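You operate a simulated robot arm through the tools that you are given. There is no shell and no other tool. Be economical: measure what you need, move in short steps, check, and stop when the job is done.

The job below is to be done with a simulated two-armed robot. You get a single attempt, and the scene is never put back.

TASK
Change the gas over from the low cylinder to the full one.
Fine: shut the low one, bleed its bank to 0, shut that bank's yellow lever, swing the black lever; crack the full one till its bank gauge stands, open it fully, then its bank's yellow lever.

It is judged by the outcome, as a careful person would: the job done as asked, and still so three seconds after it is handed in. It fails if anything else is knocked over, pushed out of place, dropped, spilled or broken.

THE ROBOT
Two 7-joint arms with four-finger grippers on one trunk, on a base that drives. Base frame: it is fixed to the floor where the robot stands at the start and does not move with it; the origin is under the middle of the robot, x ahead of it, y to its left, z up. Lengths are in m, angles in degrees, forces in N, time in s.
The left shoulder is at the start at [0.04, 0.181, 1.355], the right one opposite. With the tool pointing down near the work surface each hand reaches from about 0.28 to 0.82 m from the robot's upright axis, wherever it stands, measured 20 degrees to its own side. Places, roughly: black lever [0.7, -0.1, 1.3]; left cylinder gauge [0.5, 0, 0.9]; left handwheel [0.5, 0, 1]; left yellow lever [0.7, 0, 1.3]; line gauge [0.7, -0.1, 1.5]; middle cylinder gauge [0.5, -0.2, 0.9]; middle handwheel [0.5, -0.2, 1]; pressure dial [0.7, -0.1, 1.4]; purge button [0.7, -0.3, 1.4]; red clamp [0.7, 0.3, 1]; right handwheel [0.5, -0.5, 1]; right yellow lever [0.7, -0.3, 1.3]. Payload 3.67 kg a hand.
Tool frame (each hand has its own): the origin (TCP) lies between the finger pads and is the grasp point; the fingertips stand 0.028 m ahead of it; z points along the fingers, y is the line along which they close. The gripper opens to 0.112 m. The gripper's body begins 0.073 m behind the TCP.
Orientation is that of the tool frame in the base frame, as a unit quaternion [x, y, z, w]. With the fingers straight down and closing along the base's y, the tool's x points along the base's -x, its y along +y and its z along -z.

THE INTERFACE
- The arms move only by the tool jog_arm. It takes "left_deltas", "right_deltas" or both (then of equal length, played together; a hand with none holds still); each is a list of rows, each a list of 7 numbers: the shift along the tool's x, y, z in mm, then the turn, a rotation vector about the tool's x, y, z in degrees, then the closure in counts, from 0 (fully open) to 255 (shut). In form: [[x, y, z, rx, ry, rz, claw], ...]. A call has 1 to 8 rows; each row shifts and turns the commanded pose from where the row before left it, along the tool's axes as they then stand. Rows are played at 5 a second. More than 0.05 m and 8.6 degrees between two rows, or a gripper value outside its range, and nothing of the call is played. A pose out of reach is approached as far as the arm can. The call stops where the force on the tool passes 40 N (or 10 N more than at its start, if that is more) or the arm is blocked; 0.2 s more then pass. Each finger halts on what it meets, pressing with about 28 N; the grip force reading is that of the motor and also rises with nothing between the fingers. The clock runs only during rows and for 0.2 s after the last one: add rows that do not move to give the fingers time. The reply holds the time, the measured pose of the TCP, the force on the tool along the base axes, the opening and the grip force, in the units named above and with some noise, with the torque about the TCP (base axes, N m) and any sound that the robot's microphone picked up.
- Cameras (640 x 400 px; columns grow to the right, rows downward): "scene" is now at [0.1132, -0.0041, 1.6055]; the picture's right is [-0.06, -1.00, 0.00], its down [-0.38, 0.02, -0.92] and it looks along [0.92, -0.05, -0.38] (base axes); focal length 214 px, centre (320, 200). "left" rides on the left gripper at [0.06, 0.018, -0.104] in its tool frame; the picture's right is [-0.29, 0.96, 0.00], its down [-0.80, -0.24, -0.55] and it looks along [-0.53, -0.16, 0.83] (tool axes); focal length 234 px, centre (320, 200). "right" rides on the right gripper at [0.06, -0.018, -0.104] in its tool frame; the picture's right is [0.29, 0.96, 0.00], its down [-0.80, 0.24, -0.55] and it looks along [-0.53, 0.16, 0.83] (tool axes); focal length 234 px, centre (320, 200).
- capture(camera): a new picture of that camera. It takes no simulated time.
- move_column(by): slides the trunk up (or, below 0, down) by that many m; the arms and the scene camera ride with it, the base frame stays. It gives what a move gives, with no picture.
- steer(legs): drives the robot by 1 to 6 legs, each [ahead, left, turn to the left] in m, m and degrees, along the robot's own axes; the way and the turn of a leg run together, so that a leg with both is an arc; at most 1.5 m and 180 degrees a leg. The arms and the cameras ride along, it lands a little off, and it stops where it bumps. It gives what a move gives.
- head_to(pan, tilt): turns the head with the scene camera to pan (to the left, within 86 degrees either way) and tilt (down, from -29 to 69), counted from straight ahead of the robot. It gives what a move gives.
- pixel_to_xyz(camera, pixels): for up to 12 pixels [column, row] of the newest picture of that camera ("zoom" is the newest enlarged one), the place [x, y, z] in the base frame of the surface seen there, good to about 0.002 m. It takes no simulated time.
- close_up(camera, box): a new picture of the part [left, top, right, bottom] of that camera's present view, enlarged. It takes no simulated time.
- job_done(): hands the job in; it is judged then, once.

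Go step by step. Measure first, check grasps and placings, and put right what went wrong. The budget is 80 turns and 70 pictures, counting those below and the enlarged ones. Unless the task says otherwise, let go and move clear before handing in, and close with one line.

The tools are called after "Emit:" as name(argument=value, ...) on one line, values as JSON. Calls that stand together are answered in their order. jog_arm: Moves the arms, as the interface text tells. Its arguments: {"type":"object","properties":{"left_deltas":{"type":"array"},"right_deltas":{"type":"array"}},"required":[]} The other tools are called the same way: move_column (by) slides the trunk up or down; steer (legs) drives the base; head_to (pan, tilt) turns the head that bears the scene camera; capture (camera) takes a picture; pixel_to_xyz (camera, pixels) gives the place of the surface under pixels of a picture; close_up (camera, box) takes an enlarged picture of a part of a camera's view; job_done () hands the job in.

At the start:

```text
t: 0.0
left_tcp_pos: [0.3388, 0.0911, 1.5691]
left_ee_rot: [0.0, 1.0, -0.001, 0.0]
left_ft_force: [-0.4, -0.7, 0.5]
left_ft_torque: [0.0, 0.04, 0.0]
left_finger_gap: 0.1118
left_grip_force: 0.1
right_tcp_pos: [0.5031, -0.2957, 1.0002]
right_ee_rot: [-0.001, 1.0, 0.001, 0.0]
right_ft_force: [0.6, -0.6, 0.0]
right_ft_torque: [0.01, 0.01, 0.03]
right_finger_gap: 0.1121
right_grip_force: 0.2
trunk travel left (down, up): [-0.475, 0.039]
robot x, y, heading: [0.0013, 0.0014, -0.1]
head pan, tilt: [-3.3, 22.5]
```

scene: 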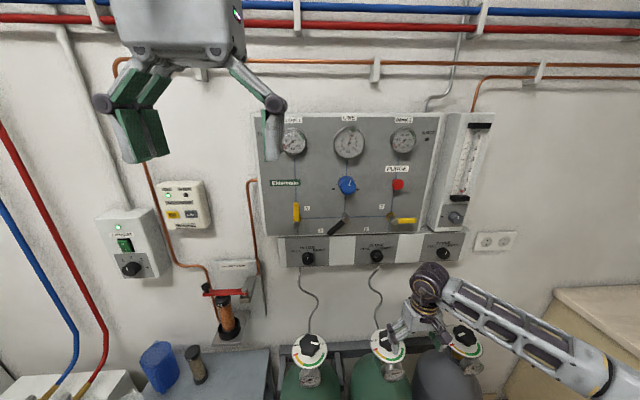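
right: 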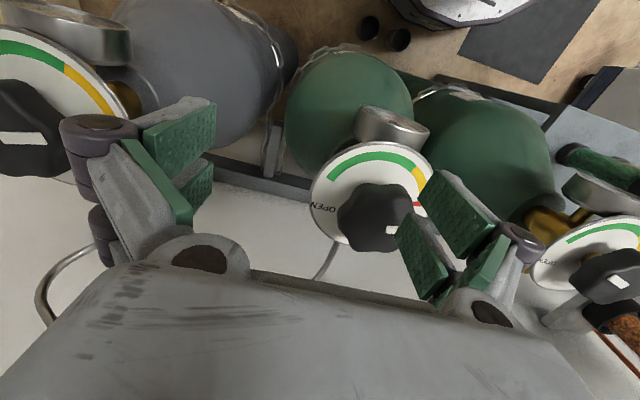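
left: 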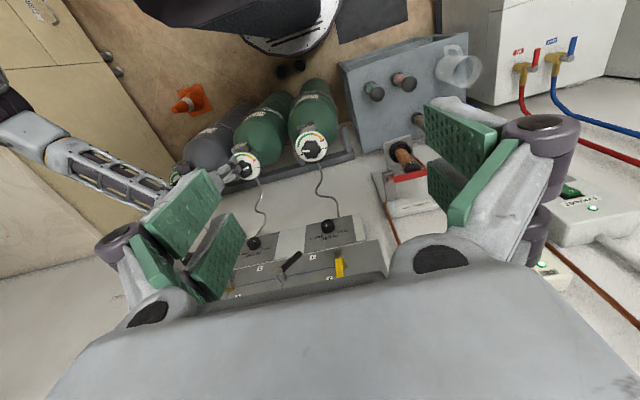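

The scene shows a panel with gauges at (293,143), (348,143) and (403,143), and cylinders below it. I'll enlarge the panel and the cylinder heads to read them.

Emit:
close_up(camera="scene", box=[250, 105, 490, 255])

Emit:
close_up(camera="scene", box=[260, 230, 500, 380])

```text
2.67 times, centred on (370, 180) of scene
```

zoom: 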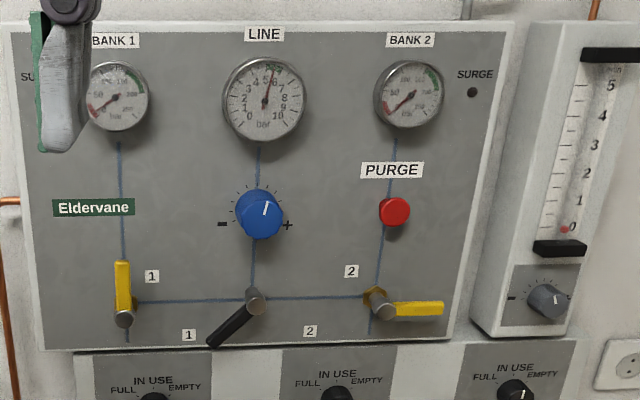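

```text
2.67 times, centred on (380, 305) of scene
```

zoom: 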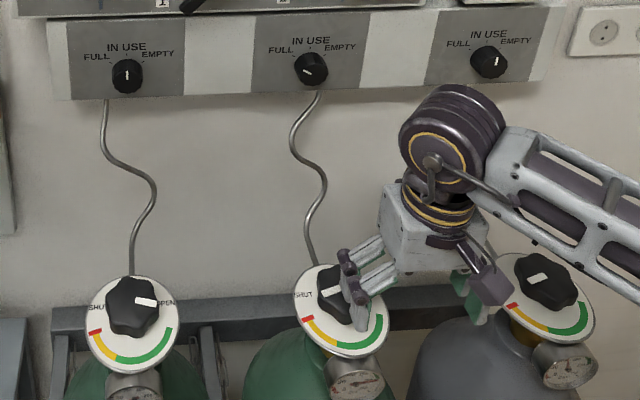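

The low one looks to be the left cylinder: its wheel is at OPEN, bank 1 is in use, and the black lever points to 1. I'll lift both hands out of the way, then read the gauges.

Emit:
jog_arm(left_deltas=[[0, 40, 0, 0, 0, 0, 0], [0, 40, 0, 0, 0, 0, 0], [0, 40, 0, 0, 0, 0, 0], [0, 40, 0, 0, 0, 0, 0]], right_deltas=[[0, 0, -45, 0, 0, 0, 0], [0, 0, -45, 0, 0, 0, 0], [20, -30, -40, 0, 0, 0, 0], [30, -35, 0, 0, 0, 0, 0]])

Emit:
close_up(camera="scene", box=[270, 320, 500, 400])

Emit:
close_up(camera="scene", box=[260, 110, 440, 170])

```text
refused: row 3 steps farther than a row can; nothing moved
```

```text
2.78 times, centred on (385, 360) of scene
```

zoom: 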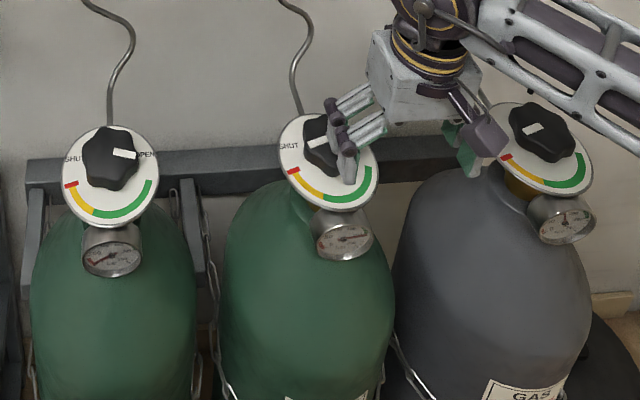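

```text
3.56 times, centred on (350, 140) of scene
```

zoom: 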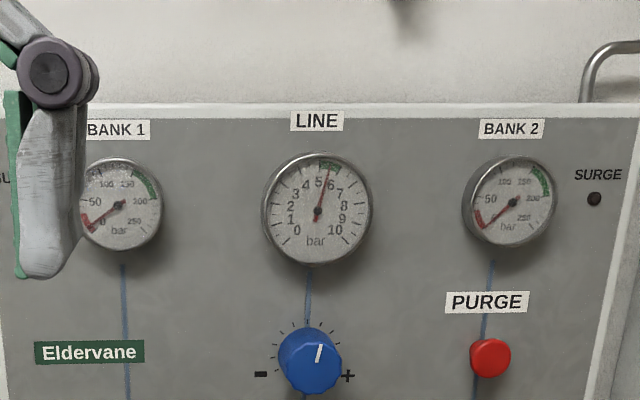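

The left cylinder gauge reads low, the middle green one reads high, and the grey one holds another gas. So I change over from left to middle. I'll move the hands clear in smaller steps.

Emit:
jog_arm(left_deltas=[[0, 40, 0, 0, 0, 0, 0], [0, 40, 0, 0, 0, 0, 0], [0, 40, 0, 0, 0, 0, 0], [0, 40, 0, 0, 0, 0, 0], [0, 0, 0, 0, 0, 0, 0]], right_deltas=[[0, 0, -45, 0, 0, 0, 0], [0, 0, -45, 0, 0, 0, 0], [0, 0, -45, 0, 0, 0, 0], [30, -35, 0, 0, 0, 0, 0], [30, -35, 0, 0, 0, 0, 0]])

Emit:
head_to(pan=-8, tilt=40)

Emit:
capture(camera="scene")

```text
t: 1.2
left_tcp_pos: [0.3345, 0.2499, 1.5692]
left_ee_rot: [0.0, 1.0, -0.002, 0.002]
left_ft_force: [-0.4, -0.6, 0.0]
left_ft_torque: [0.03, -0.03, -0.04]
left_finger_gap: 0.1124
left_grip_force: 0.1
right_tcp_pos: [0.4399, -0.366, 1.1365]
right_ee_rot: [-0.001, 1.0, 0.001, 0.001]
right_ft_force: [-0.8, -0.1, -0.5]
right_ft_torque: [-0.02, -0.06, -0.02]
right_finger_gap: 0.1122
right_grip_force: 0.1
trunk travel left (down, up): [-0.475, 0.039]
robot x, y, heading: [-0.0044, -0.0019, -0.0]
head pan, tilt: [-3.3, 22.5]
```

```text
t: 2.0
left_tcp_pos: [0.3396, 0.2506, 1.5668]
left_ee_rot: [0.0, 1.0, 0.0, 0.0]
left_ft_force: [0.4, 1.0, 0.2]
left_ft_torque: [-0.01, 0.05, -0.02]
left_finger_gap: 0.112
left_grip_force: 0.2
right_tcp_pos: [0.4427, -0.3646, 1.1351]
right_ee_rot: [0.0, 1.0, 0.0, 0.0]
right_ft_force: [0.3, -1.0, -1.0]
right_ft_torque: [0.0, 0.04, -0.01]
right_finger_gap: 0.112
right_grip_force: 0.0
trunk travel left (down, up): [-0.475, 0.039]
robot x, y, heading: [0.0011, -0.0013, 0.2]
head pan, tilt: [-8.0, 40.0]
```

```text
62 pictures are left
```

scene: 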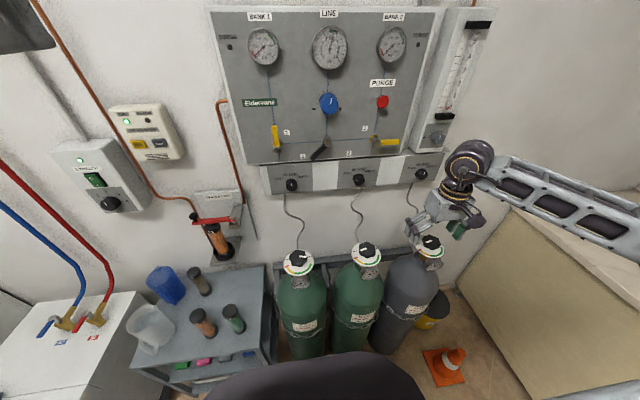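

Emit:
close_up(camera="scene", box=[270, 225, 400, 306])

Emit:
pixel_to_xyz(camera="scene", pixels=[[298, 260], [366, 250], [383, 102], [277, 128], [276, 148], [326, 142], [313, 159], [378, 137], [397, 141], [260, 150]])

```text
4.92 times, centred on (335, 266) of scene
```

zoom: 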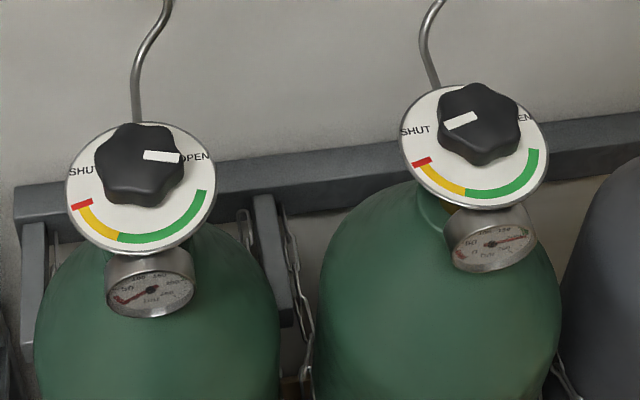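

```text
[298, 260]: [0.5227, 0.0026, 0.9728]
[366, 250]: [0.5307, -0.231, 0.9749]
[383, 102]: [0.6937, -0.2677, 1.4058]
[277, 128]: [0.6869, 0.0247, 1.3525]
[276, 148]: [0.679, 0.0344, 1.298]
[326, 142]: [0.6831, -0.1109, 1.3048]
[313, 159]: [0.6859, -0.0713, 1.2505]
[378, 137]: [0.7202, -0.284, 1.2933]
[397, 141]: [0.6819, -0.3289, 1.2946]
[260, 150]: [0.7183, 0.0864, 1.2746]
```

I'll measure both handwheels: the disc rim for the tilt, and the knob top and edges for size.

Emit:
pixel_to_xyz(camera="zoom", pixels=[[75, 180], [205, 180], [125, 245], [85, 220], [200, 220], [130, 150], [110, 155], [178, 155], [135, 175], [145, 135], [150, 156]])

Emit:
pixel_to_xyz(camera="zoom", pixels=[[412, 140], [540, 140], [455, 195], [415, 175], [530, 180], [480, 120], [450, 115], [505, 115], [480, 95], [475, 140], [450, 123], [468, 119]])

```text
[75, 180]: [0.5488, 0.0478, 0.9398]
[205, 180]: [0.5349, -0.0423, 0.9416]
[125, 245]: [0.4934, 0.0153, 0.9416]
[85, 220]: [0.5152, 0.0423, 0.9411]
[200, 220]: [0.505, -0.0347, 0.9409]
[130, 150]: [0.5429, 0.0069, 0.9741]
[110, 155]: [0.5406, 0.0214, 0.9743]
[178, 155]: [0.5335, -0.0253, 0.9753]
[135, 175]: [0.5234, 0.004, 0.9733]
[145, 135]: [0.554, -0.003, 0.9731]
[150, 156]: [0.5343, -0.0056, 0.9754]
```

```text
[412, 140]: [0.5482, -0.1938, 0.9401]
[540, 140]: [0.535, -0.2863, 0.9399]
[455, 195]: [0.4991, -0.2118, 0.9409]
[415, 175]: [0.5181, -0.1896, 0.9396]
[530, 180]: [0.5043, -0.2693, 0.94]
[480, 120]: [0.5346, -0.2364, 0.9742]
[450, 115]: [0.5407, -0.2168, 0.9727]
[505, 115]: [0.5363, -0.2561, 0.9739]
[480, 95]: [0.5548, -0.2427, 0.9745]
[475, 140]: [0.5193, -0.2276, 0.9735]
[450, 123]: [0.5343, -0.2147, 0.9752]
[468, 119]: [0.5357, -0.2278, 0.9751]
```

Both wheels face straight up. The left one is centred near (0.540, 0.001) and the middle near (0.540, -0.239), with knob tops at z 0.974. Shutting is clockwise from above, about 180°. I'll bring the left hand over the left wheel.

Emit:
jog_arm(left_deltas=[[-6, -31, 35, 0, 0, 0, 0], [-6, -31, 35, 0, 0, 0, 0], [-6, -31, 35, 0, 0, 0, 0], [-6, -31, 35, 0, 0, 0, 0], [-6, -31, 35, 0, 0, 0, 0], [-6, -31, 35, 0, 0, 0, 0], [-6, -31, 35, 0, 0, 0, 0], [-6, -31, 35, 0, 0, 0, 0]])

Emit:
jog_arm(left_deltas=[[-25, 0, 30, 0, 0, 0, 0], [-25, 0, 30, 0, 0, 0, 0], [-25, 0, 30, 0, 0, 0, 0], [-25, 0, 30, 0, 0, 0, 0], [-25, 0, 30, 0, 0, 0, 0], [-25, 0, 30, 0, 0, 0, 0], [0, 0, 20, 0, 0, 0, 0], [0, 0, 0, 0, 0, 0, 0]])

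Emit:
jog_arm(left_deltas=[[0, 0, 0, 0, 0, -8.5, 0], [0, 0, 0, 0, 0, -8.5, 0], [0, 0, 0, 0, 0, -8.5, 0], [0, 0, 0, 0, 0, -8.5, 0], [0, 0, 0, 0, 0, -8.5, 0], [0, 0, 0, 0, 0, -8.5, 0], [0, 0, 0, 0, 0, -8.5, 0], [0, 0, 0, 0, 0, -8.5, 0]])

Emit:
capture(camera="scene")

```text
t: 3.8
left_tcp_pos: [0.3888, 0.0029, 1.2878]
left_ee_rot: [-0.001, 1.0, 0.0, 0.001]
left_ft_force: [-0.7, -0.5, -0.1]
left_ft_torque: [0.03, -0.02, 0.0]
left_finger_gap: 0.1123
left_grip_force: 0.0
right_tcp_pos: [0.4424, -0.3667, 1.1349]
right_ee_rot: [-0.001, 1.0, 0.001, 0.0]
right_ft_force: [-0.2, 0.2, -1.0]
right_ft_torque: [0.03, 0.01, 0.02]
right_finger_gap: 0.1121
right_grip_force: 0.1
trunk travel left (down, up): [-0.475, 0.039]
robot x, y, heading: [-0.0017, 0.0027, 0.0]
head pan, tilt: [-8.0, 40.0]
```

```text
t: 5.6
left_tcp_pos: [0.5387, 0.0055, 1.0883]
left_ee_rot: [0.0, 1.0, -0.001, 0.0]
left_ft_force: [-0.9, 0.0, -0.3]
left_ft_torque: [0.0, 0.0, 0.02]
left_finger_gap: 0.1119
left_grip_force: 0.0
right_tcp_pos: [0.4414, -0.3651, 1.1353]
right_ee_rot: [0.001, 1.0, 0.0, 0.0]
right_ft_force: [0.7, 0.5, -0.6]
right_ft_torque: [0.0, -0.02, 0.0]
right_finger_gap: 0.1122
right_grip_force: 0.0
trunk travel left (down, up): [-0.475, 0.039]
robot x, y, heading: [0.0005, -0.0003, 0.1]
head pan, tilt: [-8.0, 40.0]
```

```text
t: 7.4
left_tcp_pos: [0.5367, 0.0033, 1.0887]
left_ee_rot: [-0.56, 0.829, 0.0, 0.0]
left_ft_force: [-0.4, 0.5, -0.6]
left_ft_torque: [0.03, 0.04, -0.03]
left_finger_gap: 0.1118
left_grip_force: 0.1
right_tcp_pos: [0.4418, -0.3657, 1.1342]
right_ee_rot: [0.0, 1.0, 0.0, 0.0]
right_ft_force: [-0.1, -0.3, 0.2]
right_ft_torque: [-0.04, 0.02, 0.03]
right_finger_gap: 0.112
right_grip_force: 0.0
trunk travel left (down, up): [-0.475, 0.039]
robot x, y, heading: [-0.001, 0.002, 0.1]
head pan, tilt: [-8.0, 40.0]
```

```text
60 pictures are left
```

scene: 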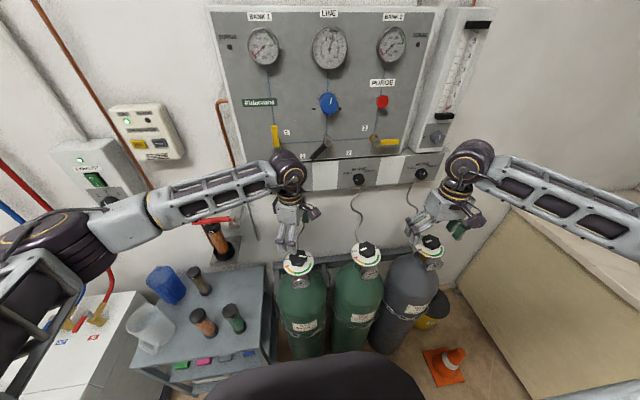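

The left hand is above the knob and pre-turned -68°. I'll part-close it to clear the hose, lower it onto the knob and grip.

Emit:
jog_arm(left_deltas=[[0, 0, 20, 0, 0, 0, 70], [0, 0, 30, 0, 0, 0, 70], [0, 0, 30, 0, 0, 0, 70], [0, 0, 20, 0, 0, 0, 70], [0, 0, 12, 0, 0, 0, 70], [0, 0, 0, 0, 0, 0, 255], [0, 0, 0, 0, 0, 0, 255]])

Emit:
close_up(camera="scene", box=[250, 205, 400, 300])

```text
t: 9.0
left_tcp_pos: [0.5382, 0.0018, 0.977]
left_ee_rot: [-0.559, 0.829, 0.0, 0.0]
left_ft_force: [10.9, -5.0, 2.4]
left_ft_torque: [-0.1, -0.09, 0.0]
left_finger_gap: 0.0585
left_grip_force: 45.3
right_tcp_pos: [0.4436, -0.3643, 1.1342]
right_ee_rot: [0.0, 1.0, 0.001, 0.0]
right_ft_force: [-0.1, -0.4, -0.6]
right_ft_torque: [-0.01, -0.01, -0.01]
right_finger_gap: 0.1119
right_grip_force: 0.0
trunk travel left (down, up): [-0.475, 0.039]
robot x, y, heading: [0.0003, 0.0011, 0.1]
head pan, tilt: [-8.0, 40.0]
```

```text
4.21 times, centred on (325, 252) of scene
```

zoom: 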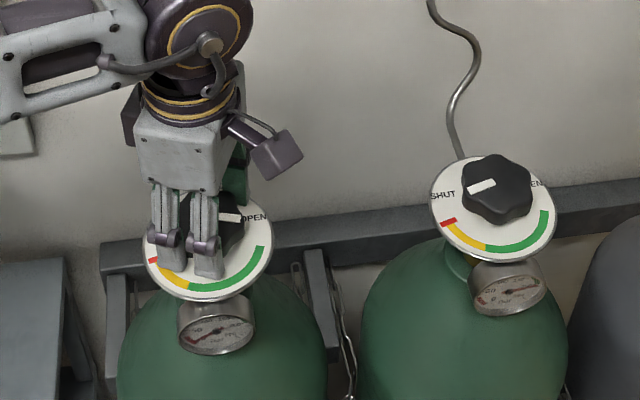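

The knob is gripped at 0.0585 m. I'll turn it clockwise 68° and check.

Emit:
jog_arm(left_deltas=[[0, 0, 0, 0, 0, 8.5, 255], [0, 0, 0, 0, 0, 8.5, 255], [0, 0, 0, 0, 0, 8.5, 255], [0, 0, 0, 0, 0, 8.5, 255], [0, 0, 0, 0, 0, 8.5, 255], [0, 0, 0, 0, 0, 8.5, 255], [0, 0, 0, 0, 0, 8.5, 255], [0, 0, 0, 0, 0, 8.5, 255]])

Emit:
close_up(camera="scene", box=[250, 205, 400, 300])

```text
t: 10.8
left_tcp_pos: [0.5385, 0.0011, 0.9774]
left_ee_rot: [0.001, 1.0, 0.0, 0.0]
left_ft_force: [20.7, -8.9, 18.2]
left_ft_torque: [-0.65, -0.2, 0.0]
left_finger_gap: 0.0581
left_grip_force: 44.8
right_tcp_pos: [0.4427, -0.3664, 1.1334]
right_ee_rot: [0.0, 1.0, 0.002, -0.001]
right_ft_force: [0.0, -0.5, -0.2]
right_ft_torque: [-0.02, -0.03, 0.02]
right_finger_gap: 0.1121
right_grip_force: 0.1
trunk travel left (down, up): [-0.475, 0.039]
robot x, y, heading: [0.0025, 0.0017, -0.2]
head pan, tilt: [-8.0, 40.0]
```

```text
4.21 times, centred on (325, 252) of scene
```

zoom: 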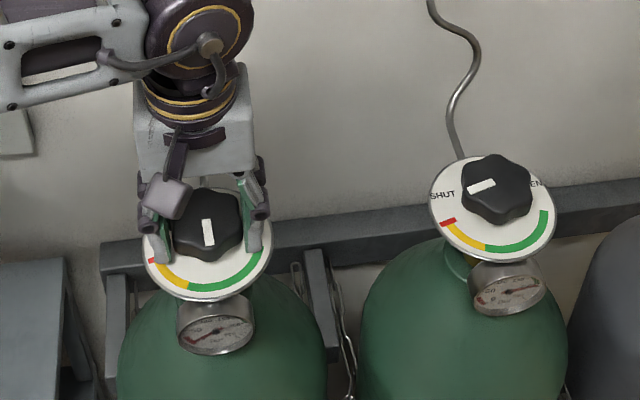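

The knob turned 68° and its mark now points at the yellow/green boundary. Side load is building, so I'll ease the centre and keep turning.

Emit:
jog_arm(left_deltas=[[-2, -1, -1.5, 0, 0, 0, 255], [0, 0, 0, 0, 0, 8.5, 255], [0, 0, 0, 0, 0, 8.5, 255], [0, 0, 0, 0, 0, 8.5, 255], [0, 0, 0, 0, 0, 8.5, 255], [0, 0, 0, 0, 0, 8.5, 255], [0, 0, 0, 0, 0, 8.5, 255], [0, 0, 0, 0, 0, 8.5, 255]])

Emit:
jog_arm(left_deltas=[[0, 0, 0, 0, 0, 8.5, 255], [0, 0, 0, 0, 0, 8.5, 255]])

Emit:
close_up(camera="scene", box=[250, 205, 400, 300])

```text
t: 12.6
left_tcp_pos: [0.5384, 0.0006, 0.9763]
left_ee_rot: [0.497, 0.868, 0.0, -0.001]
left_ft_force: [5.8, -5.8, 3.4]
left_ft_torque: [0.35, -0.37, 0.02]
left_finger_gap: 0.0575
left_grip_force: 44.7
right_tcp_pos: [0.4415, -0.3657, 1.1344]
right_ee_rot: [-0.001, 1.0, 0.0, 0.0]
right_ft_force: [0.9, 0.2, 0.0]
right_ft_torque: [0.01, 0.02, 0.0]
right_finger_gap: 0.1119
right_grip_force: 0.0
trunk travel left (down, up): [-0.475, 0.039]
robot x, y, heading: [-0.0011, -0.0012, 0.0]
head pan, tilt: [-8.0, 40.0]
```

```text
t: 13.2
left_tcp_pos: [0.538, 0.0017, 0.9767]
left_ee_rot: [0.518, 0.855, 0.0, -0.001]
left_ft_force: [2.6, -4.6, -1.0]
left_ft_torque: [-0.28, 0.23, 0.0]
left_finger_gap: 0.0575
left_grip_force: 44.7
left hand out of reach, approached as far as the arm can: row 1, 2
right_tcp_pos: [0.4413, -0.3658, 1.1356]
right_ee_rot: [0.0, 1.0, 0.001, -0.001]
right_ft_force: [-0.2, 0.4, 0.6]
right_ft_torque: [0.05, 0.01, 0.0]
right_finger_gap: 0.112
right_grip_force: 0.1
trunk travel left (down, up): [-0.475, 0.039]
robot x, y, heading: [-0.0009, -0.0021, -0.1]
head pan, tilt: [-8.0, 40.0]
```

```text
4.21 times, centred on (325, 252) of scene
```

zoom: 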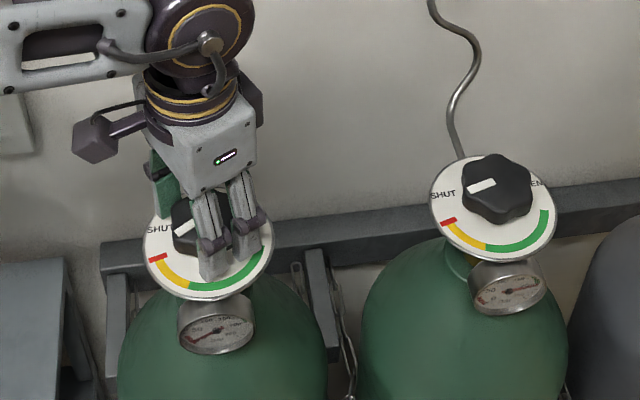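

The wrist limit stopped it near +62°, with the mark close to SHUT but not there. I'll regrip by opening, turning back 60°, closing, and turning until the stop.

Emit:
jog_arm(left_deltas=[[0, 0, 0, 0, 0, 0, 70], [0, 0, 0, 0, 0, -8.5, 70], [0, 0, 0, 0, 0, -8.5, 70], [0, 0, 0, 0, 0, -8.5, 70], [0, 0, 0, 0, 0, -8.5, 70], [0, 0, 0, 0, 0, -8.5, 70], [0, 0, 0, 0, 0, -8.5, 70], [0, 0, 0, 0, 0, -8.5, 70]])

Emit:
jog_arm(left_deltas=[[0, 0, 0, 0, 0, 0, 255], [0, 0, 0, 0, 0, 0, 255], [0, 0, 0, 0, 0, 8, 255], [0, 0, 0, 0, 0, 8, 255]])

Emit:
jog_arm(left_deltas=[[0, 0, 0, 0, 0, 6, 255], [0, 0, 0, 0, 0, 6, 255]])

Emit:
close_up(camera="scene", box=[250, 205, 400, 300])

```text
t: 15.0
left_tcp_pos: [0.5395, 0.0025, 0.979]
left_ee_rot: [0.023, 1.0, -0.001, 0.0]
left_ft_force: [0.5, -0.5, -0.1]
left_ft_torque: [0.01, -0.01, 0.02]
left_finger_gap: 0.0811
left_grip_force: 0.1
right_tcp_pos: [0.4416, -0.3657, 1.1348]
right_ee_rot: [0.0, 1.0, 0.0, 0.0]
right_ft_force: [0.0, 0.1, -0.1]
right_ft_torque: [0.02, 0.02, -0.02]
right_finger_gap: 0.1119
right_grip_force: 0.2
trunk travel left (down, up): [-0.475, 0.039]
robot x, y, heading: [0.0016, 0.0031, 0.0]
head pan, tilt: [-8.0, 40.0]
```

```text
t: 16.0
left_tcp_pos: [0.5389, 0.0003, 0.9783]
left_ee_rot: [0.163, 0.987, 0.0, 0.0]
left_ft_force: [0.2, -3.5, 4.9]
left_ft_torque: [-0.37, 0.71, -0.03]
left_finger_gap: 0.058
left_grip_force: 45.4
right_tcp_pos: [0.4425, -0.3662, 1.1367]
right_ee_rot: [0.0, 1.0, 0.0, 0.001]
right_ft_force: [0.5, 0.2, -0.3]
right_ft_torque: [0.03, 0.0, 0.02]
right_finger_gap: 0.112
right_grip_force: 0.1
trunk travel left (down, up): [-0.475, 0.039]
robot x, y, heading: [0.0015, 0.0003, 0.2]
head pan, tilt: [-8.0, 40.0]
```

```text
t: 16.6
left_tcp_pos: [0.5399, 0.0007, 0.9793]
left_ee_rot: [0.266, 0.964, 0.0, 0.0]
left_ft_force: [1.7, -6.6, 0.2]
left_ft_torque: [-0.18, 0.01, 1.52]
left_finger_gap: 0.058
left_grip_force: 44.7
right_tcp_pos: [0.4414, -0.3654, 1.1356]
right_ee_rot: [0.0, 1.0, 0.0, 0.0]
right_ft_force: [0.3, -0.4, -0.4]
right_ft_torque: [-0.02, 0.02, -0.03]
right_finger_gap: 0.1119
right_grip_force: 0.0
trunk travel left (down, up): [-0.475, 0.039]
robot x, y, heading: [0.0005, 0.0041, 0.1]
head pan, tilt: [-8.0, 40.0]
```

```text
4.21 times, centred on (325, 252) of scene
```

zoom: 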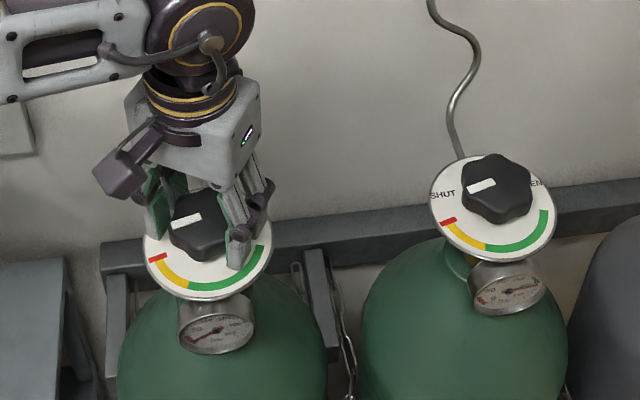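

Torque rose to 1.5 N m and the mark nearly matches the shut middle knob. I'll press it a little further to confirm the stop, then release and raise the hand.

Emit:
jog_arm(left_deltas=[[0, 0, 0, 0, 0, 5, 255], [0, 0, 0, 0, 0, 3, 255]])

Emit:
jog_arm(left_deltas=[[0, 0, 0, 0, 0, 0, 70], [0, 0, 0, 0, 0, 0, 70], [0, 0, -40, 0, 0, 0, 70], [0, 0, -40, 0, 0, -8, 70], [0, 0, -30, 0, 0, -8, 70], [0, 0, 0, 0, 0, -8, 70], [0, 0, 0, 0, 0, -8, 70], [0, 0, 0, 0, 0, 0, 70]])

Emit:
close_up(camera="scene", box=[250, 205, 400, 300])

Emit:
close_up(camera="scene", box=[210, 0, 450, 150])

```text
t: 17.2
left_tcp_pos: [0.5406, 0.0003, 0.9785]
left_ee_rot: [0.332, 0.943, 0.0, -0.001]
left_ft_force: [3.8, -10.0, -3.6]
left_ft_torque: [-0.28, -0.16, 1.29]
left_finger_gap: 0.0586
left_grip_force: 45.4
right_tcp_pos: [0.4433, -0.3668, 1.135]
right_ee_rot: [0.0, 1.0, 0.001, -0.001]
right_ft_force: [0.5, 0.0, 0.2]
right_ft_torque: [0.0, -0.02, 0.0]
right_finger_gap: 0.1121
right_grip_force: 0.1
trunk travel left (down, up): [-0.475, 0.039]
robot x, y, heading: [0.0017, 0.0002, 0.4]
head pan, tilt: [-8.0, 40.0]
```

```text
t: 19.0
left_tcp_pos: [0.5389, 0.0023, 1.0878]
left_ee_rot: [0.059, 0.998, 0.0, -0.001]
left_ft_force: [0.5, 0.5, 0.6]
left_ft_torque: [0.01, -0.02, 0.02]
left_finger_gap: 0.0815
left_grip_force: 0.1
right_tcp_pos: [0.443, -0.3655, 1.1353]
right_ee_rot: [0.0, 1.0, 0.0, 0.0]
right_ft_force: [-0.1, 0.2, 0.8]
right_ft_torque: [0.02, 0.0, 0.03]
right_finger_gap: 0.1119
right_grip_force: 0.1
trunk travel left (down, up): [-0.475, 0.039]
robot x, y, heading: [-0.0019, -0.0008, 0.1]
head pan, tilt: [-8.0, 40.0]
```

```text
4.21 times, centred on (325, 252) of scene
```

zoom: 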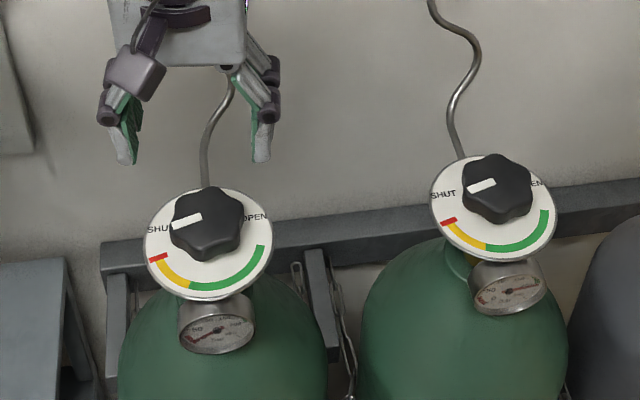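

```text
2.67 times, centred on (330, 75) of scene
```

zoom: 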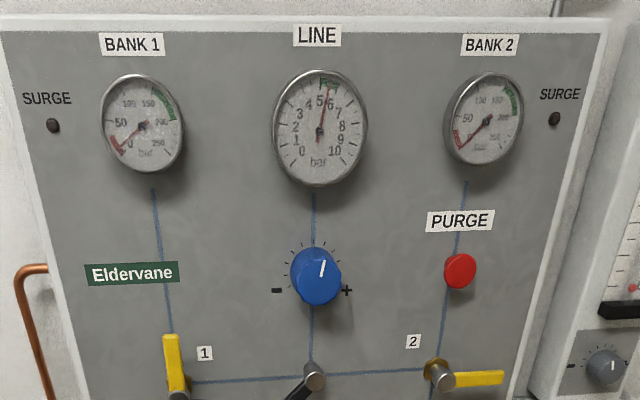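

The left cylinder is shut, and bank 1 still reads about 20 bar. Now I'll pull both hands back, raise them, and start tilting them to point forward at the panel with fingers closed as pokers.

Emit:
jog_arm(left_deltas=[[0, 0, 0, 0, 0, -6.8, 70], [45, 0, 0, 0, 0, 0, 70], [45, 15, 0, 0, 0, 0, 70], [0, 20, -43, 0, 0, 0, 70], [0, 20, -43, 0, 0, 0, 70], [0, 20, -43, 0, 0, 0, 70], [0, 20, -43, 0, 0, 0, 150], [0, 20, -43, 0, 0, 0, 255]], right_deltas=[[0, 0, 0, 0, 0, 0, 0], [0, 14, -38, 0, 0, 0, 0], [0, 14, -38, 0, 0, 0, 0], [0, 14, -38, 0, 0, 0, 0], [0, 14, -38, 0, 0, 0, 0], [0, 14, -38, 0, 0, 0, 100], [0, 14, -38, 0, 0, 0, 200], [0, 14, -38, 0, 0, 0, 255]])

Emit:
jog_arm(left_deltas=[[0, 0, -20, 0, -8, 0, 255], [0, 0, -20, 0, -8, 0, 255], [0, 0, 0, 0, -8, 0, 255], [0, 0, 0, 0, -8, 0, 255], [0, 0, 0, 0, -8, 0, 255], [0, 0, 0, 0, -8, 0, 255], [0, 0, 0, 0, -8, 0, 255], [0, 0, 0, 0, -8, 0, 255]], right_deltas=[[0, 0, 0, 0, -8, 0, 255], [0, 0, 0, 0, -8, 0, 255], [0, 0, 0, 0, -8, 0, 255], [0, 0, 0, 0, -8, 0, 255], [0, 0, 0, 0, -8, 0, 255], [0, 0, 0, 0, -8, 0, 255], [0, 0, 0, 0, -8, 0, 255], [0, 0, 0, 0, -8, 0, 255]])

Emit:
head_to(pan=-5, tilt=22)

Emit:
capture(camera="scene")

```text
t: 20.8
left_tcp_pos: [0.45, 0.1174, 1.3021]
left_ee_rot: [0.001, 1.0, 0.0, 0.0]
left_ft_force: [0.4, -0.3, -1.5]
left_ft_torque: [-0.02, 0.05, 0.01]
left_finger_gap: 0.008
left_grip_force: 4.3
right_tcp_pos: [0.4468, -0.2649, 1.3872]
right_ee_rot: [0.001, 1.0, 0.0, -0.018]
right_ft_force: [0.0, 0.6, 5.9]
right_ft_torque: [0.02, -0.08, -0.01]
right_finger_gap: 0.0195
right_grip_force: 4.3
trunk travel left (down, up): [-0.475, 0.039]
robot x, y, heading: [0.0001, 0.0, -0.3]
head pan, tilt: [-8.0, 40.0]
```

```text
t: 22.6
left_tcp_pos: [0.4734, 0.0981, 1.3545]
left_ee_rot: [0.0, 0.849, 0.001, 0.529]
left_ft_force: [0.5, -0.1, -0.4]
left_ft_torque: [0.04, -0.01, 0.02]
left_finger_gap: 0.0001
left_grip_force: 27.6
left hand out of reach, approached as far as the arm can: row 7, 8
right_tcp_pos: [0.4854, -0.2706, 1.4275]
right_ee_rot: [0.0, 0.848, 0.0, 0.53]
right_ft_force: [-0.2, 0.3, -0.6]
right_ft_torque: [0.0, 0.01, 0.04]
right_finger_gap: 0.0
right_grip_force: 27.9
right hand out of reach, approached as far as the arm can: row 7, 8
trunk travel left (down, up): [-0.475, 0.039]
robot x, y, heading: [-0.0036, 0.0011, -0.0]
head pan, tilt: [-8.0, 40.0]
```

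```text
t: 23.4
left_tcp_pos: [0.4715, 0.0988, 1.3559]
left_ee_rot: [0.0, 0.849, 0.001, 0.529]
left_ft_force: [-0.7, 0.7, -1.0]
left_ft_torque: [-0.01, 0.0, -0.01]
left_finger_gap: 0.0
left_grip_force: 27.9
right_tcp_pos: [0.4824, -0.2697, 1.4289]
right_ee_rot: [0.0, 0.848, 0.0, 0.529]
right_ft_force: [0.1, 0.2, -0.3]
right_ft_torque: [0.01, -0.02, -0.03]
right_finger_gap: 0.0
right_grip_force: 27.8
trunk travel left (down, up): [-0.475, 0.039]
robot x, y, heading: [-0.0007, -0.0017, 0.2]
head pan, tilt: [-5.0, 22.0]
```

```text
53 pictures are left
```

scene: 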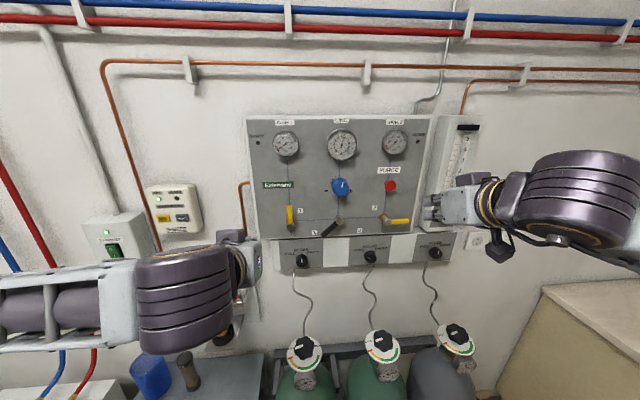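

The hands point forward but still dip about 26°, being too close to the body to level out. I'll move them ahead while levelling the rest.

Emit:
jog_arm(left_deltas=[[-12, 0, 24, 0, -8, 0, 255], [-8.3, 0, 25.7, 0, -8, 0, 255], [-4.7, 0, 26.6, 0, -8, 0, 255], [0, 0, 0, 0, 0, 0, 255]], right_deltas=[[-12, 0, 24, 0, -8, 0, 255], [-8.3, 0, 25.7, 0, -8, 0, 255], [-4.7, 0, 26.6, 0, -8, 0, 255], [0, 0, 0, 0, 0, 0, 255]])

Emit:
capture(camera="scene")

Emit:
pixel_to_xyz(camera="scene", pixels=[[390, 186], [389, 182], [287, 206], [291, 222], [335, 222], [326, 233], [385, 219], [403, 222]])

```text
t: 24.6
left_tcp_pos: [0.5506, 0.1003, 1.328]
left_ee_rot: [0.0, 0.736, -0.003, 0.677]
left_ft_force: [-0.9, 0.5, -0.5]
left_ft_torque: [0.02, 0.06, 0.0]
left_finger_gap: 0.0
left_grip_force: 28.0
right_tcp_pos: [0.5647, -0.2666, 1.4328]
right_ee_rot: [0.0, 0.718, -0.001, 0.696]
right_ft_force: [-0.7, 0.1, 0.6]
right_ft_torque: [0.02, 0.0, -0.03]
right_finger_gap: 0.0
right_grip_force: 28.1
right hand out of reach, approached as far as the arm can: row 1
trunk travel left (down, up): [-0.475, 0.039]
robot x, y, heading: [-0.0006, -0.0002, 0.0]
head pan, tilt: [-5.0, 22.0]
stopped in row 4 (left hand): the arm was blocked; the commanded pose is now the measured one
```

```text
52 pictures are left
```

scene: 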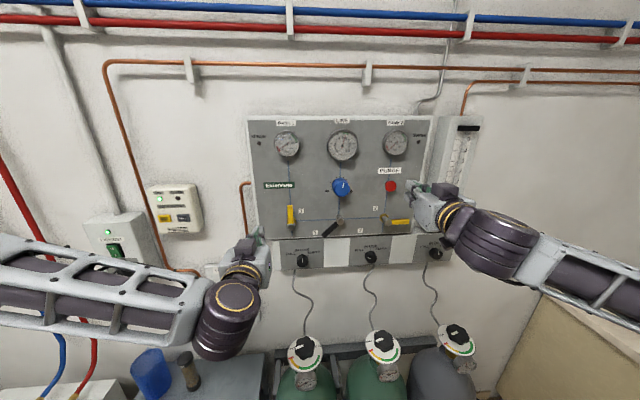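

```text
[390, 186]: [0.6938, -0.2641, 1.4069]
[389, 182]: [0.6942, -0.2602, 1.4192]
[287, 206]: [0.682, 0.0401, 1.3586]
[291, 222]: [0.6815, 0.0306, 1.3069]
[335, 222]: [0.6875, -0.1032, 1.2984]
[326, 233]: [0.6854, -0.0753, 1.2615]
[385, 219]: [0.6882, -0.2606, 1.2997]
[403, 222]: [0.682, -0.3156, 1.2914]
```

The right hand is level at (0.565, -0.267, 1.433) and the button centre is near (0.694, -0.265, 1.408). I'll drop 26 mm and go forward to just short of the button.

Emit:
jog_arm(right_deltas=[[13, 1, 25, 0, 0, 0, 255], [13, 1, 25, 0, -1.8, 0, 255], [0, 0, 20, 0, 0, 0, 255], [0, 0, 15, 0, 0, 0, 255]])

Emit:
close_up(camera="scene", box=[240, 110, 480, 260])

```text
t: 25.6
left_tcp_pos: [0.5544, 0.0976, 1.3303]
left_ee_rot: [0.0, 0.737, -0.002, 0.676]
left_ft_force: [0.3, 0.0, 0.2]
left_ft_torque: [0.0, 0.04, -0.03]
left_finger_gap: 0.0001
left_grip_force: 28.2
right_tcp_pos: [0.6382, -0.2752, 1.4388]
right_ee_rot: [0.0, 0.711, 0.0, 0.704]
right_ft_force: [0.4, -0.1, 1.0]
right_ft_torque: [0.01, 0.0, -0.02]
right_finger_gap: 0.0002
right_grip_force: 28.2
right hand out of reach, approached as far as the arm can: row 2, 3
trunk travel left (down, up): [-0.475, 0.039]
robot x, y, heading: [-0.0015, -0.0002, -0.0]
head pan, tilt: [-5.0, 22.0]
```

```text
2.67 times, centred on (360, 185) of scene
```

zoom: 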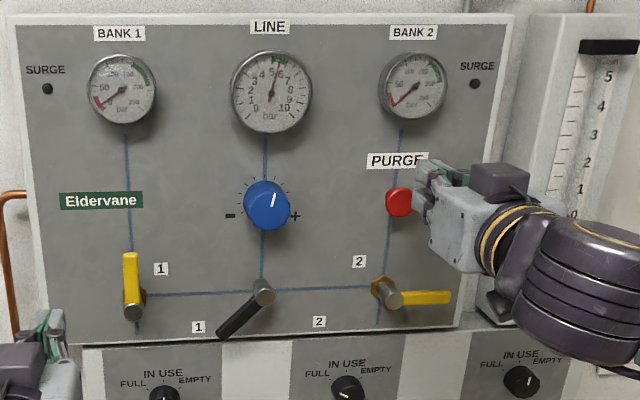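

The hand lagged high at z 1.439: a level pose isn't reachable lower down at that spot. I'll back off slightly, let the hand dip about 16°, and come down to button height.

Emit:
jog_arm(right_deltas=[[12, 5, -10, 0, 8, 0, 255], [12, 5, -10, 0, 8, 0, 255], [0, 0, 0, 0, 0, 0, 255]])

```text
t: 26.4
left_tcp_pos: [0.5532, 0.0969, 1.3304]
left_ee_rot: [-0.001, 0.736, -0.001, 0.677]
left_ft_force: [-0.4, -0.3, -0.5]
left_ft_torque: [0.01, 0.0, 0.02]
left_finger_gap: 0.0
left_grip_force: 28.1
right_tcp_pos: [0.616, -0.2639, 1.4118]
right_ee_rot: [0.0, 0.799, 0.001, 0.601]
right_ft_force: [0.2, -0.2, 1.1]
right_ft_torque: [-0.03, 0.0, 0.03]
right_finger_gap: 0.0
right_grip_force: 28.2
trunk travel left (down, up): [-0.475, 0.039]
robot x, y, heading: [-0.0, -0.0022, 0.1]
head pan, tilt: [-5.0, 22.0]
```

The tip is now about (0.643, -0.264, 1.404), in line with the button. I'll advance to contact and press gently.

Emit:
jog_arm(right_deltas=[[-5.6, 0, 19, 0, 0, 0, 255], [-5.6, 0, 19, 0, 0, 0, 255], [-1.4, 0, 4.8, 0, 0, 0, 255], [-1.4, 0, 4.8, 0, 0, 0, 255], [-1.4, 0, 4.8, 0, 0, 0, 255], [0, 0, 0, 0, 0, 0, 255]])

Emit:
close_up(camera="scene", box=[240, 110, 480, 260])

```text
t: 27.8
left_tcp_pos: [0.5512, 0.0972, 1.3307]
left_ee_rot: [0.0, 0.737, -0.003, 0.676]
left_ft_force: [0.3, -0.1, -0.5]
left_ft_torque: [-0.01, 0.0, -0.01]
left_finger_gap: 0.0
left_grip_force: 28.3
right_tcp_pos: [0.67, -0.264, 1.4125]
right_ee_rot: [0.0, 0.799, 0.0, 0.601]
right_ft_force: [-5.0, 0.2, 0.7]
right_ft_torque: [-0.01, -0.08, 0.0]
right_finger_gap: 0.0058
right_grip_force: 36.0
trunk travel left (down, up): [-0.475, 0.039]
robot x, y, heading: [0.0031, -0.0031, -0.1]
head pan, tilt: [-5.0, 22.0]
heard: click
```

```text
2.67 times, centred on (360, 185) of scene
```

zoom: 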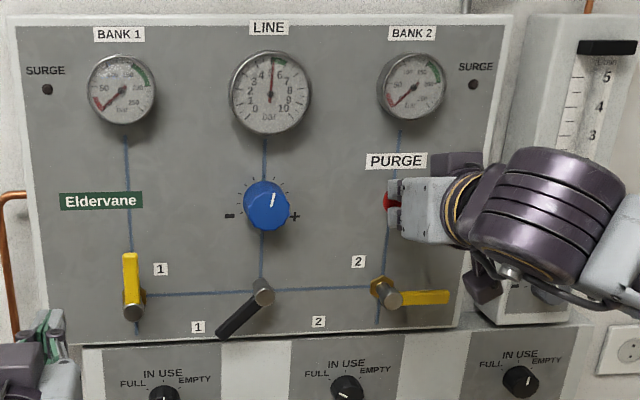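

There was a click and the line needle has begun to fall, so the button is in and bleeding. I'll hold it.

Emit:
jog_arm(right_deltas=[[0, 0, 0, 0, 0, 0, 255], [0, 0, 0, 0, 0, 0, 255], [0, 0, 0, 0, 0, 0, 255], [0, 0, 0, 0, 0, 0, 255], [0, 0, 0, 0, 0, 0, 255], [0, 0, 0, 0, 0, 0, 255], [0, 0, 0, 0, 0, 0, 255], [0, 0, 0, 0, 0, 0, 255]])

Emit:
jog_arm(right_deltas=[[0, 0, 0, 0, 0, 0, 255], [0, 0, 0, 0, 0, 0, 255], [0, 0, 0, 0, 0, 0, 255], [0, 0, 0, 0, 0, 0, 255], [0, 0, 0, 0, 0, 0, 255], [0, 0, 0, 0, 0, 0, 255], [0, 0, 0, 0, 0, 0, 255], [0, 0, 0, 0, 0, 0, 255]])

Emit:
jog_arm(right_deltas=[[0, 0, 0, 0, 0, 0, 255], [0, 0, 0, 0, 0, 0, 255], [0, 0, 0, 0, 0, 0, 255], [0, 0, 0, 0, 0, 0, 255], [0, 0, 0, 0, 0, 0, 255], [0, 0, 0, 0, 0, 0, 255], [0, 0, 0, 0, 0, 0, 255], [0, 0, 0, 0, 0, 0, 255]])

Emit:
close_up(camera="scene", box=[240, 110, 440, 235])

```text
t: 29.6
left_tcp_pos: [0.5527, 0.0982, 1.3306]
left_ee_rot: [-0.001, 0.737, -0.002, 0.676]
left_ft_force: [0.3, -0.5, 0.2]
left_ft_torque: [0.04, 0.0, -0.01]
left_finger_gap: 0.0
left_grip_force: 28.1
right_tcp_pos: [0.6707, -0.2641, 1.4122]
right_ee_rot: [0.0, 0.799, 0.001, 0.601]
right_ft_force: [-5.9, 1.0, 0.2]
right_ft_torque: [-0.04, -0.06, 0.01]
right_finger_gap: 0.0059
right_grip_force: 35.2
trunk travel left (down, up): [-0.475, 0.039]
robot x, y, heading: [-0.0012, -0.0019, -0.3]
head pan, tilt: [-5.0, 22.0]
```

```text
t: 31.4
left_tcp_pos: [0.552, 0.0974, 1.3312]
left_ee_rot: [-0.001, 0.736, -0.002, 0.677]
left_ft_force: [-0.7, 0.6, -0.8]
left_ft_torque: [-0.03, 0.02, -0.01]
left_finger_gap: 0.0001
left_grip_force: 27.7
right_tcp_pos: [0.6705, -0.2644, 1.4122]
right_ee_rot: [0.0, 0.799, 0.0, 0.601]
right_ft_force: [-4.4, -0.1, 1.2]
right_ft_torque: [0.01, -0.09, -0.02]
right_finger_gap: 0.0056
right_grip_force: 35.6
trunk travel left (down, up): [-0.475, 0.039]
robot x, y, heading: [0.0002, -0.0001, -0.1]
head pan, tilt: [-5.0, 22.0]
```

```text
t: 33.2
left_tcp_pos: [0.5512, 0.0983, 1.3307]
left_ee_rot: [0.0, 0.737, -0.002, 0.676]
left_ft_force: [0.4, 0.8, -0.4]
left_ft_torque: [0.02, 0.02, 0.01]
left_finger_gap: 0.0
left_grip_force: 27.5
right_tcp_pos: [0.6698, -0.2645, 1.4135]
right_ee_rot: [0.0, 0.799, 0.0, 0.601]
right_ft_force: [-5.0, -0.1, 1.7]
right_ft_torque: [-0.01, -0.07, -0.01]
right_finger_gap: 0.0061
right_grip_force: 36.0
trunk travel left (down, up): [-0.475, 0.039]
robot x, y, heading: [0.0016, 0.0017, 0.1]
head pan, tilt: [-5.0, 22.0]
```

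```text
3.20 times, centred on (340, 172) of scene
```

zoom: 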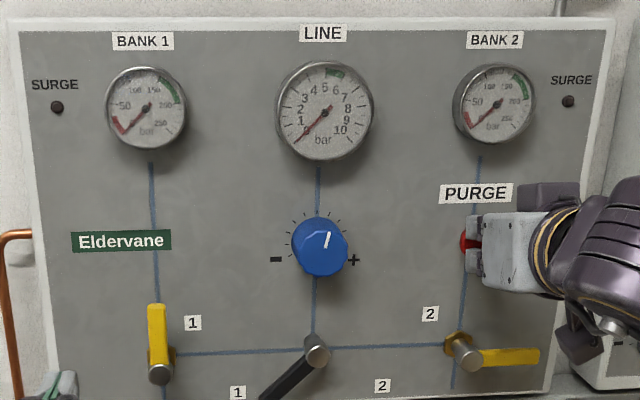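

Bank 1 and the line are both close to 0. I'll hold a little longer and read them closely.

Emit:
jog_arm(right_deltas=[[0, 0, 0, 0, 0, 0, 255], [0, 0, 0, 0, 0, 0, 255], [0, 0, 0, 0, 0, 0, 255], [0, 0, 0, 0, 0, 0, 255], [0, 0, 0, 0, 0, 0, 255], [0, 0, 0, 0, 0, 0, 255], [0, 0, 0, 0, 0, 0, 255], [0, 0, 0, 0, 0, 0, 255]])

Emit:
jog_arm(right_deltas=[[0, 0, 0, 0, 0, 0, 255], [0, 0, 0, 0, 0, 0, 255], [0, 0, 0, 0, 0, 0, 255], [0, 0, 0, 0, 0, 0, 255], [0, 0, 0, 0, 0, 0, 255], [0, 0, 0, 0, 0, 0, 255], [0, 0, 0, 0, 0, 0, 255], [0, 0, 0, 0, 0, 0, 255]])

Emit:
close_up(camera="scene", box=[260, 120, 420, 220])

```text
t: 35.0
left_tcp_pos: [0.5522, 0.0979, 1.3316]
left_ee_rot: [0.0, 0.737, -0.003, 0.676]
left_ft_force: [-0.6, 0.3, 0.2]
left_ft_torque: [0.02, 0.0, 0.01]
left_finger_gap: 0.0
left_grip_force: 28.0
right_tcp_pos: [0.6705, -0.2649, 1.4125]
right_ee_rot: [0.001, 0.799, -0.001, 0.602]
right_ft_force: [-4.8, -0.3, 1.2]
right_ft_torque: [0.03, -0.08, -0.03]
right_finger_gap: 0.0058
right_grip_force: 35.4
trunk travel left (down, up): [-0.475, 0.039]
robot x, y, heading: [-0.0012, 0.0004, 0.1]
head pan, tilt: [-5.0, 22.0]
```

```text
t: 36.8
left_tcp_pos: [0.5513, 0.0975, 1.3309]
left_ee_rot: [0.0, 0.737, -0.002, 0.676]
left_ft_force: [-0.2, 0.0, -0.5]
left_ft_torque: [0.0, -0.02, -0.01]
left_finger_gap: 0.0
left_grip_force: 28.4
right_tcp_pos: [0.6702, -0.265, 1.412]
right_ee_rot: [0.0, 0.799, 0.001, 0.601]
right_ft_force: [-5.2, -0.3, 2.1]
right_ft_torque: [-0.02, -0.09, 0.02]
right_finger_gap: 0.006
right_grip_force: 35.5
trunk travel left (down, up): [-0.475, 0.039]
robot x, y, heading: [0.001, -0.0026, -0.1]
head pan, tilt: [-5.0, 22.0]
```

```text
4.00 times, centred on (340, 170) of scene
```

zoom: 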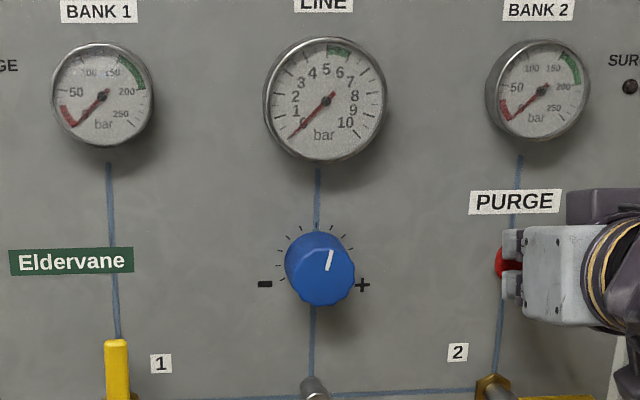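

Both needles rest at 0, so bank 1 is bled. I'll release the button and bring the left closed fingers beside yellow lever 1, on its left near the tip.

Emit:
jog_arm(left_deltas=[[0, 0, 0, 0, 0, 0, 255], [-6.6, -5.5, 29.5, 0, 0, 0, 255], [-6.6, -5.5, 29.5, 0, 0, 0, 255], [-6.6, -5.5, 29.5, 0, 0, 0, 255], [-6.6, -5.5, 29.5, 0, 0, 0, 255], [0, 0, 0, 0, 0, 0, 255]], right_deltas=[[7, 0, -24, 0, 0, 0, 255], [7, 0, -24, 0, 0, 0, 255], [7, 0, -24, 0, 0, 0, 255], [7, 0, -24, 0, 0, 0, 255], [0, 0, 0, 0, 0, 0, 255], [0, 0, 0, 0, 0, 0, 255]])

Emit:
close_up(camera="scene", box=[230, 110, 450, 247])

```text
t: 38.2
left_tcp_pos: [0.6746, 0.0746, 1.3468]
left_ee_rot: [-0.002, 0.737, 0.0, 0.676]
left_ft_force: [-0.3, 0.9, 0.1]
left_ft_torque: [0.01, 0.04, -0.02]
left_finger_gap: 0.0
left_grip_force: 28.4
right_tcp_pos: [0.5716, -0.2646, 1.4132]
right_ee_rot: [0.0, 0.799, 0.001, 0.601]
right_ft_force: [-0.5, 0.7, 0.0]
right_ft_torque: [0.02, 0.01, 0.02]
right_finger_gap: 0.0
right_grip_force: 36.5
trunk travel left (down, up): [-0.475, 0.039]
robot x, y, heading: [-0.0027, -0.002, 0.4]
head pan, tilt: [-5.0, 22.0]
```

```text
2.91 times, centred on (340, 178) of scene
```

zoom: 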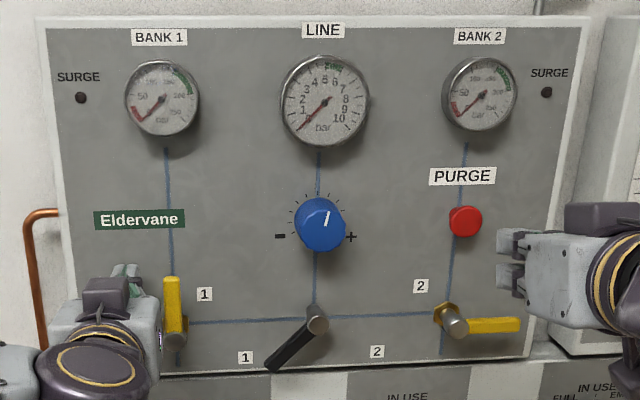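

The left fingers are beside lever 1, which stands upright at zoom (173,305). I'll sweep the tip right and down in an arc.

Emit:
jog_arm(left_deltas=[[2, -13, 0, 0, 0, 0, 255], [0, -13, 0, 0, 0, 0, 255], [-2, -12, 0, 0, 0, 0, 255], [-1, -13, 0, 0, 0, 0, 255], [4, -11, 0, 0, 0, 0, 255], [6, -12, 0, 0, 0, 0, 255], [10, -8, 1, 0, 0, 0, 255], [10, -7, 1, 0, 0, 0, 255]])

Emit:
close_up(camera="scene", box=[230, 110, 450, 247])

```text
t: 39.1
left_tcp_pos: [0.6707, 0.0517, 1.3467]
left_ee_rot: [-0.012, 0.738, 0.01, 0.675]
left_ft_force: [-16.0, 27.9, -1.9]
left_ft_torque: [-0.02, -0.26, 0.11]
left_finger_gap: 0.0
left_grip_force: 28.2
right_tcp_pos: [0.5683, -0.2587, 1.4156]
right_ee_rot: [-0.002, 0.799, 0.001, 0.602]
right_ft_force: [-0.3, -0.6, -0.3]
right_ft_torque: [-0.01, -0.01, 0.01]
right_finger_gap: 0.0
right_grip_force: 35.7
trunk travel left (down, up): [-0.475, 0.039]
robot x, y, heading: [0.0024, 0.0011, 0.0]
head pan, tilt: [-5.0, 22.0]
stopped in row 4 (left hand): the force on the tool passed its limit at 47 N (the readings are from after the stop); the commanded pose is now the measured one
```

```text
2.91 times, centred on (340, 178) of scene
```

zoom: 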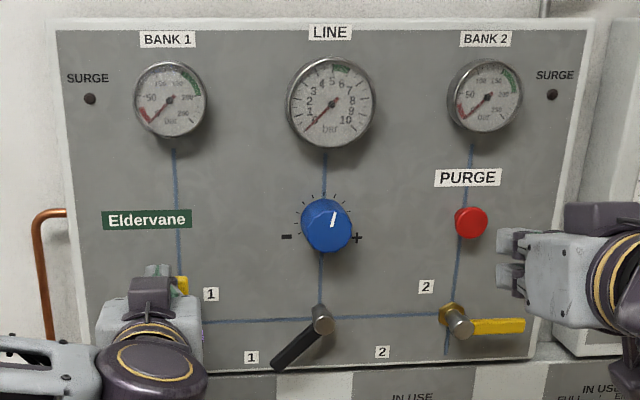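

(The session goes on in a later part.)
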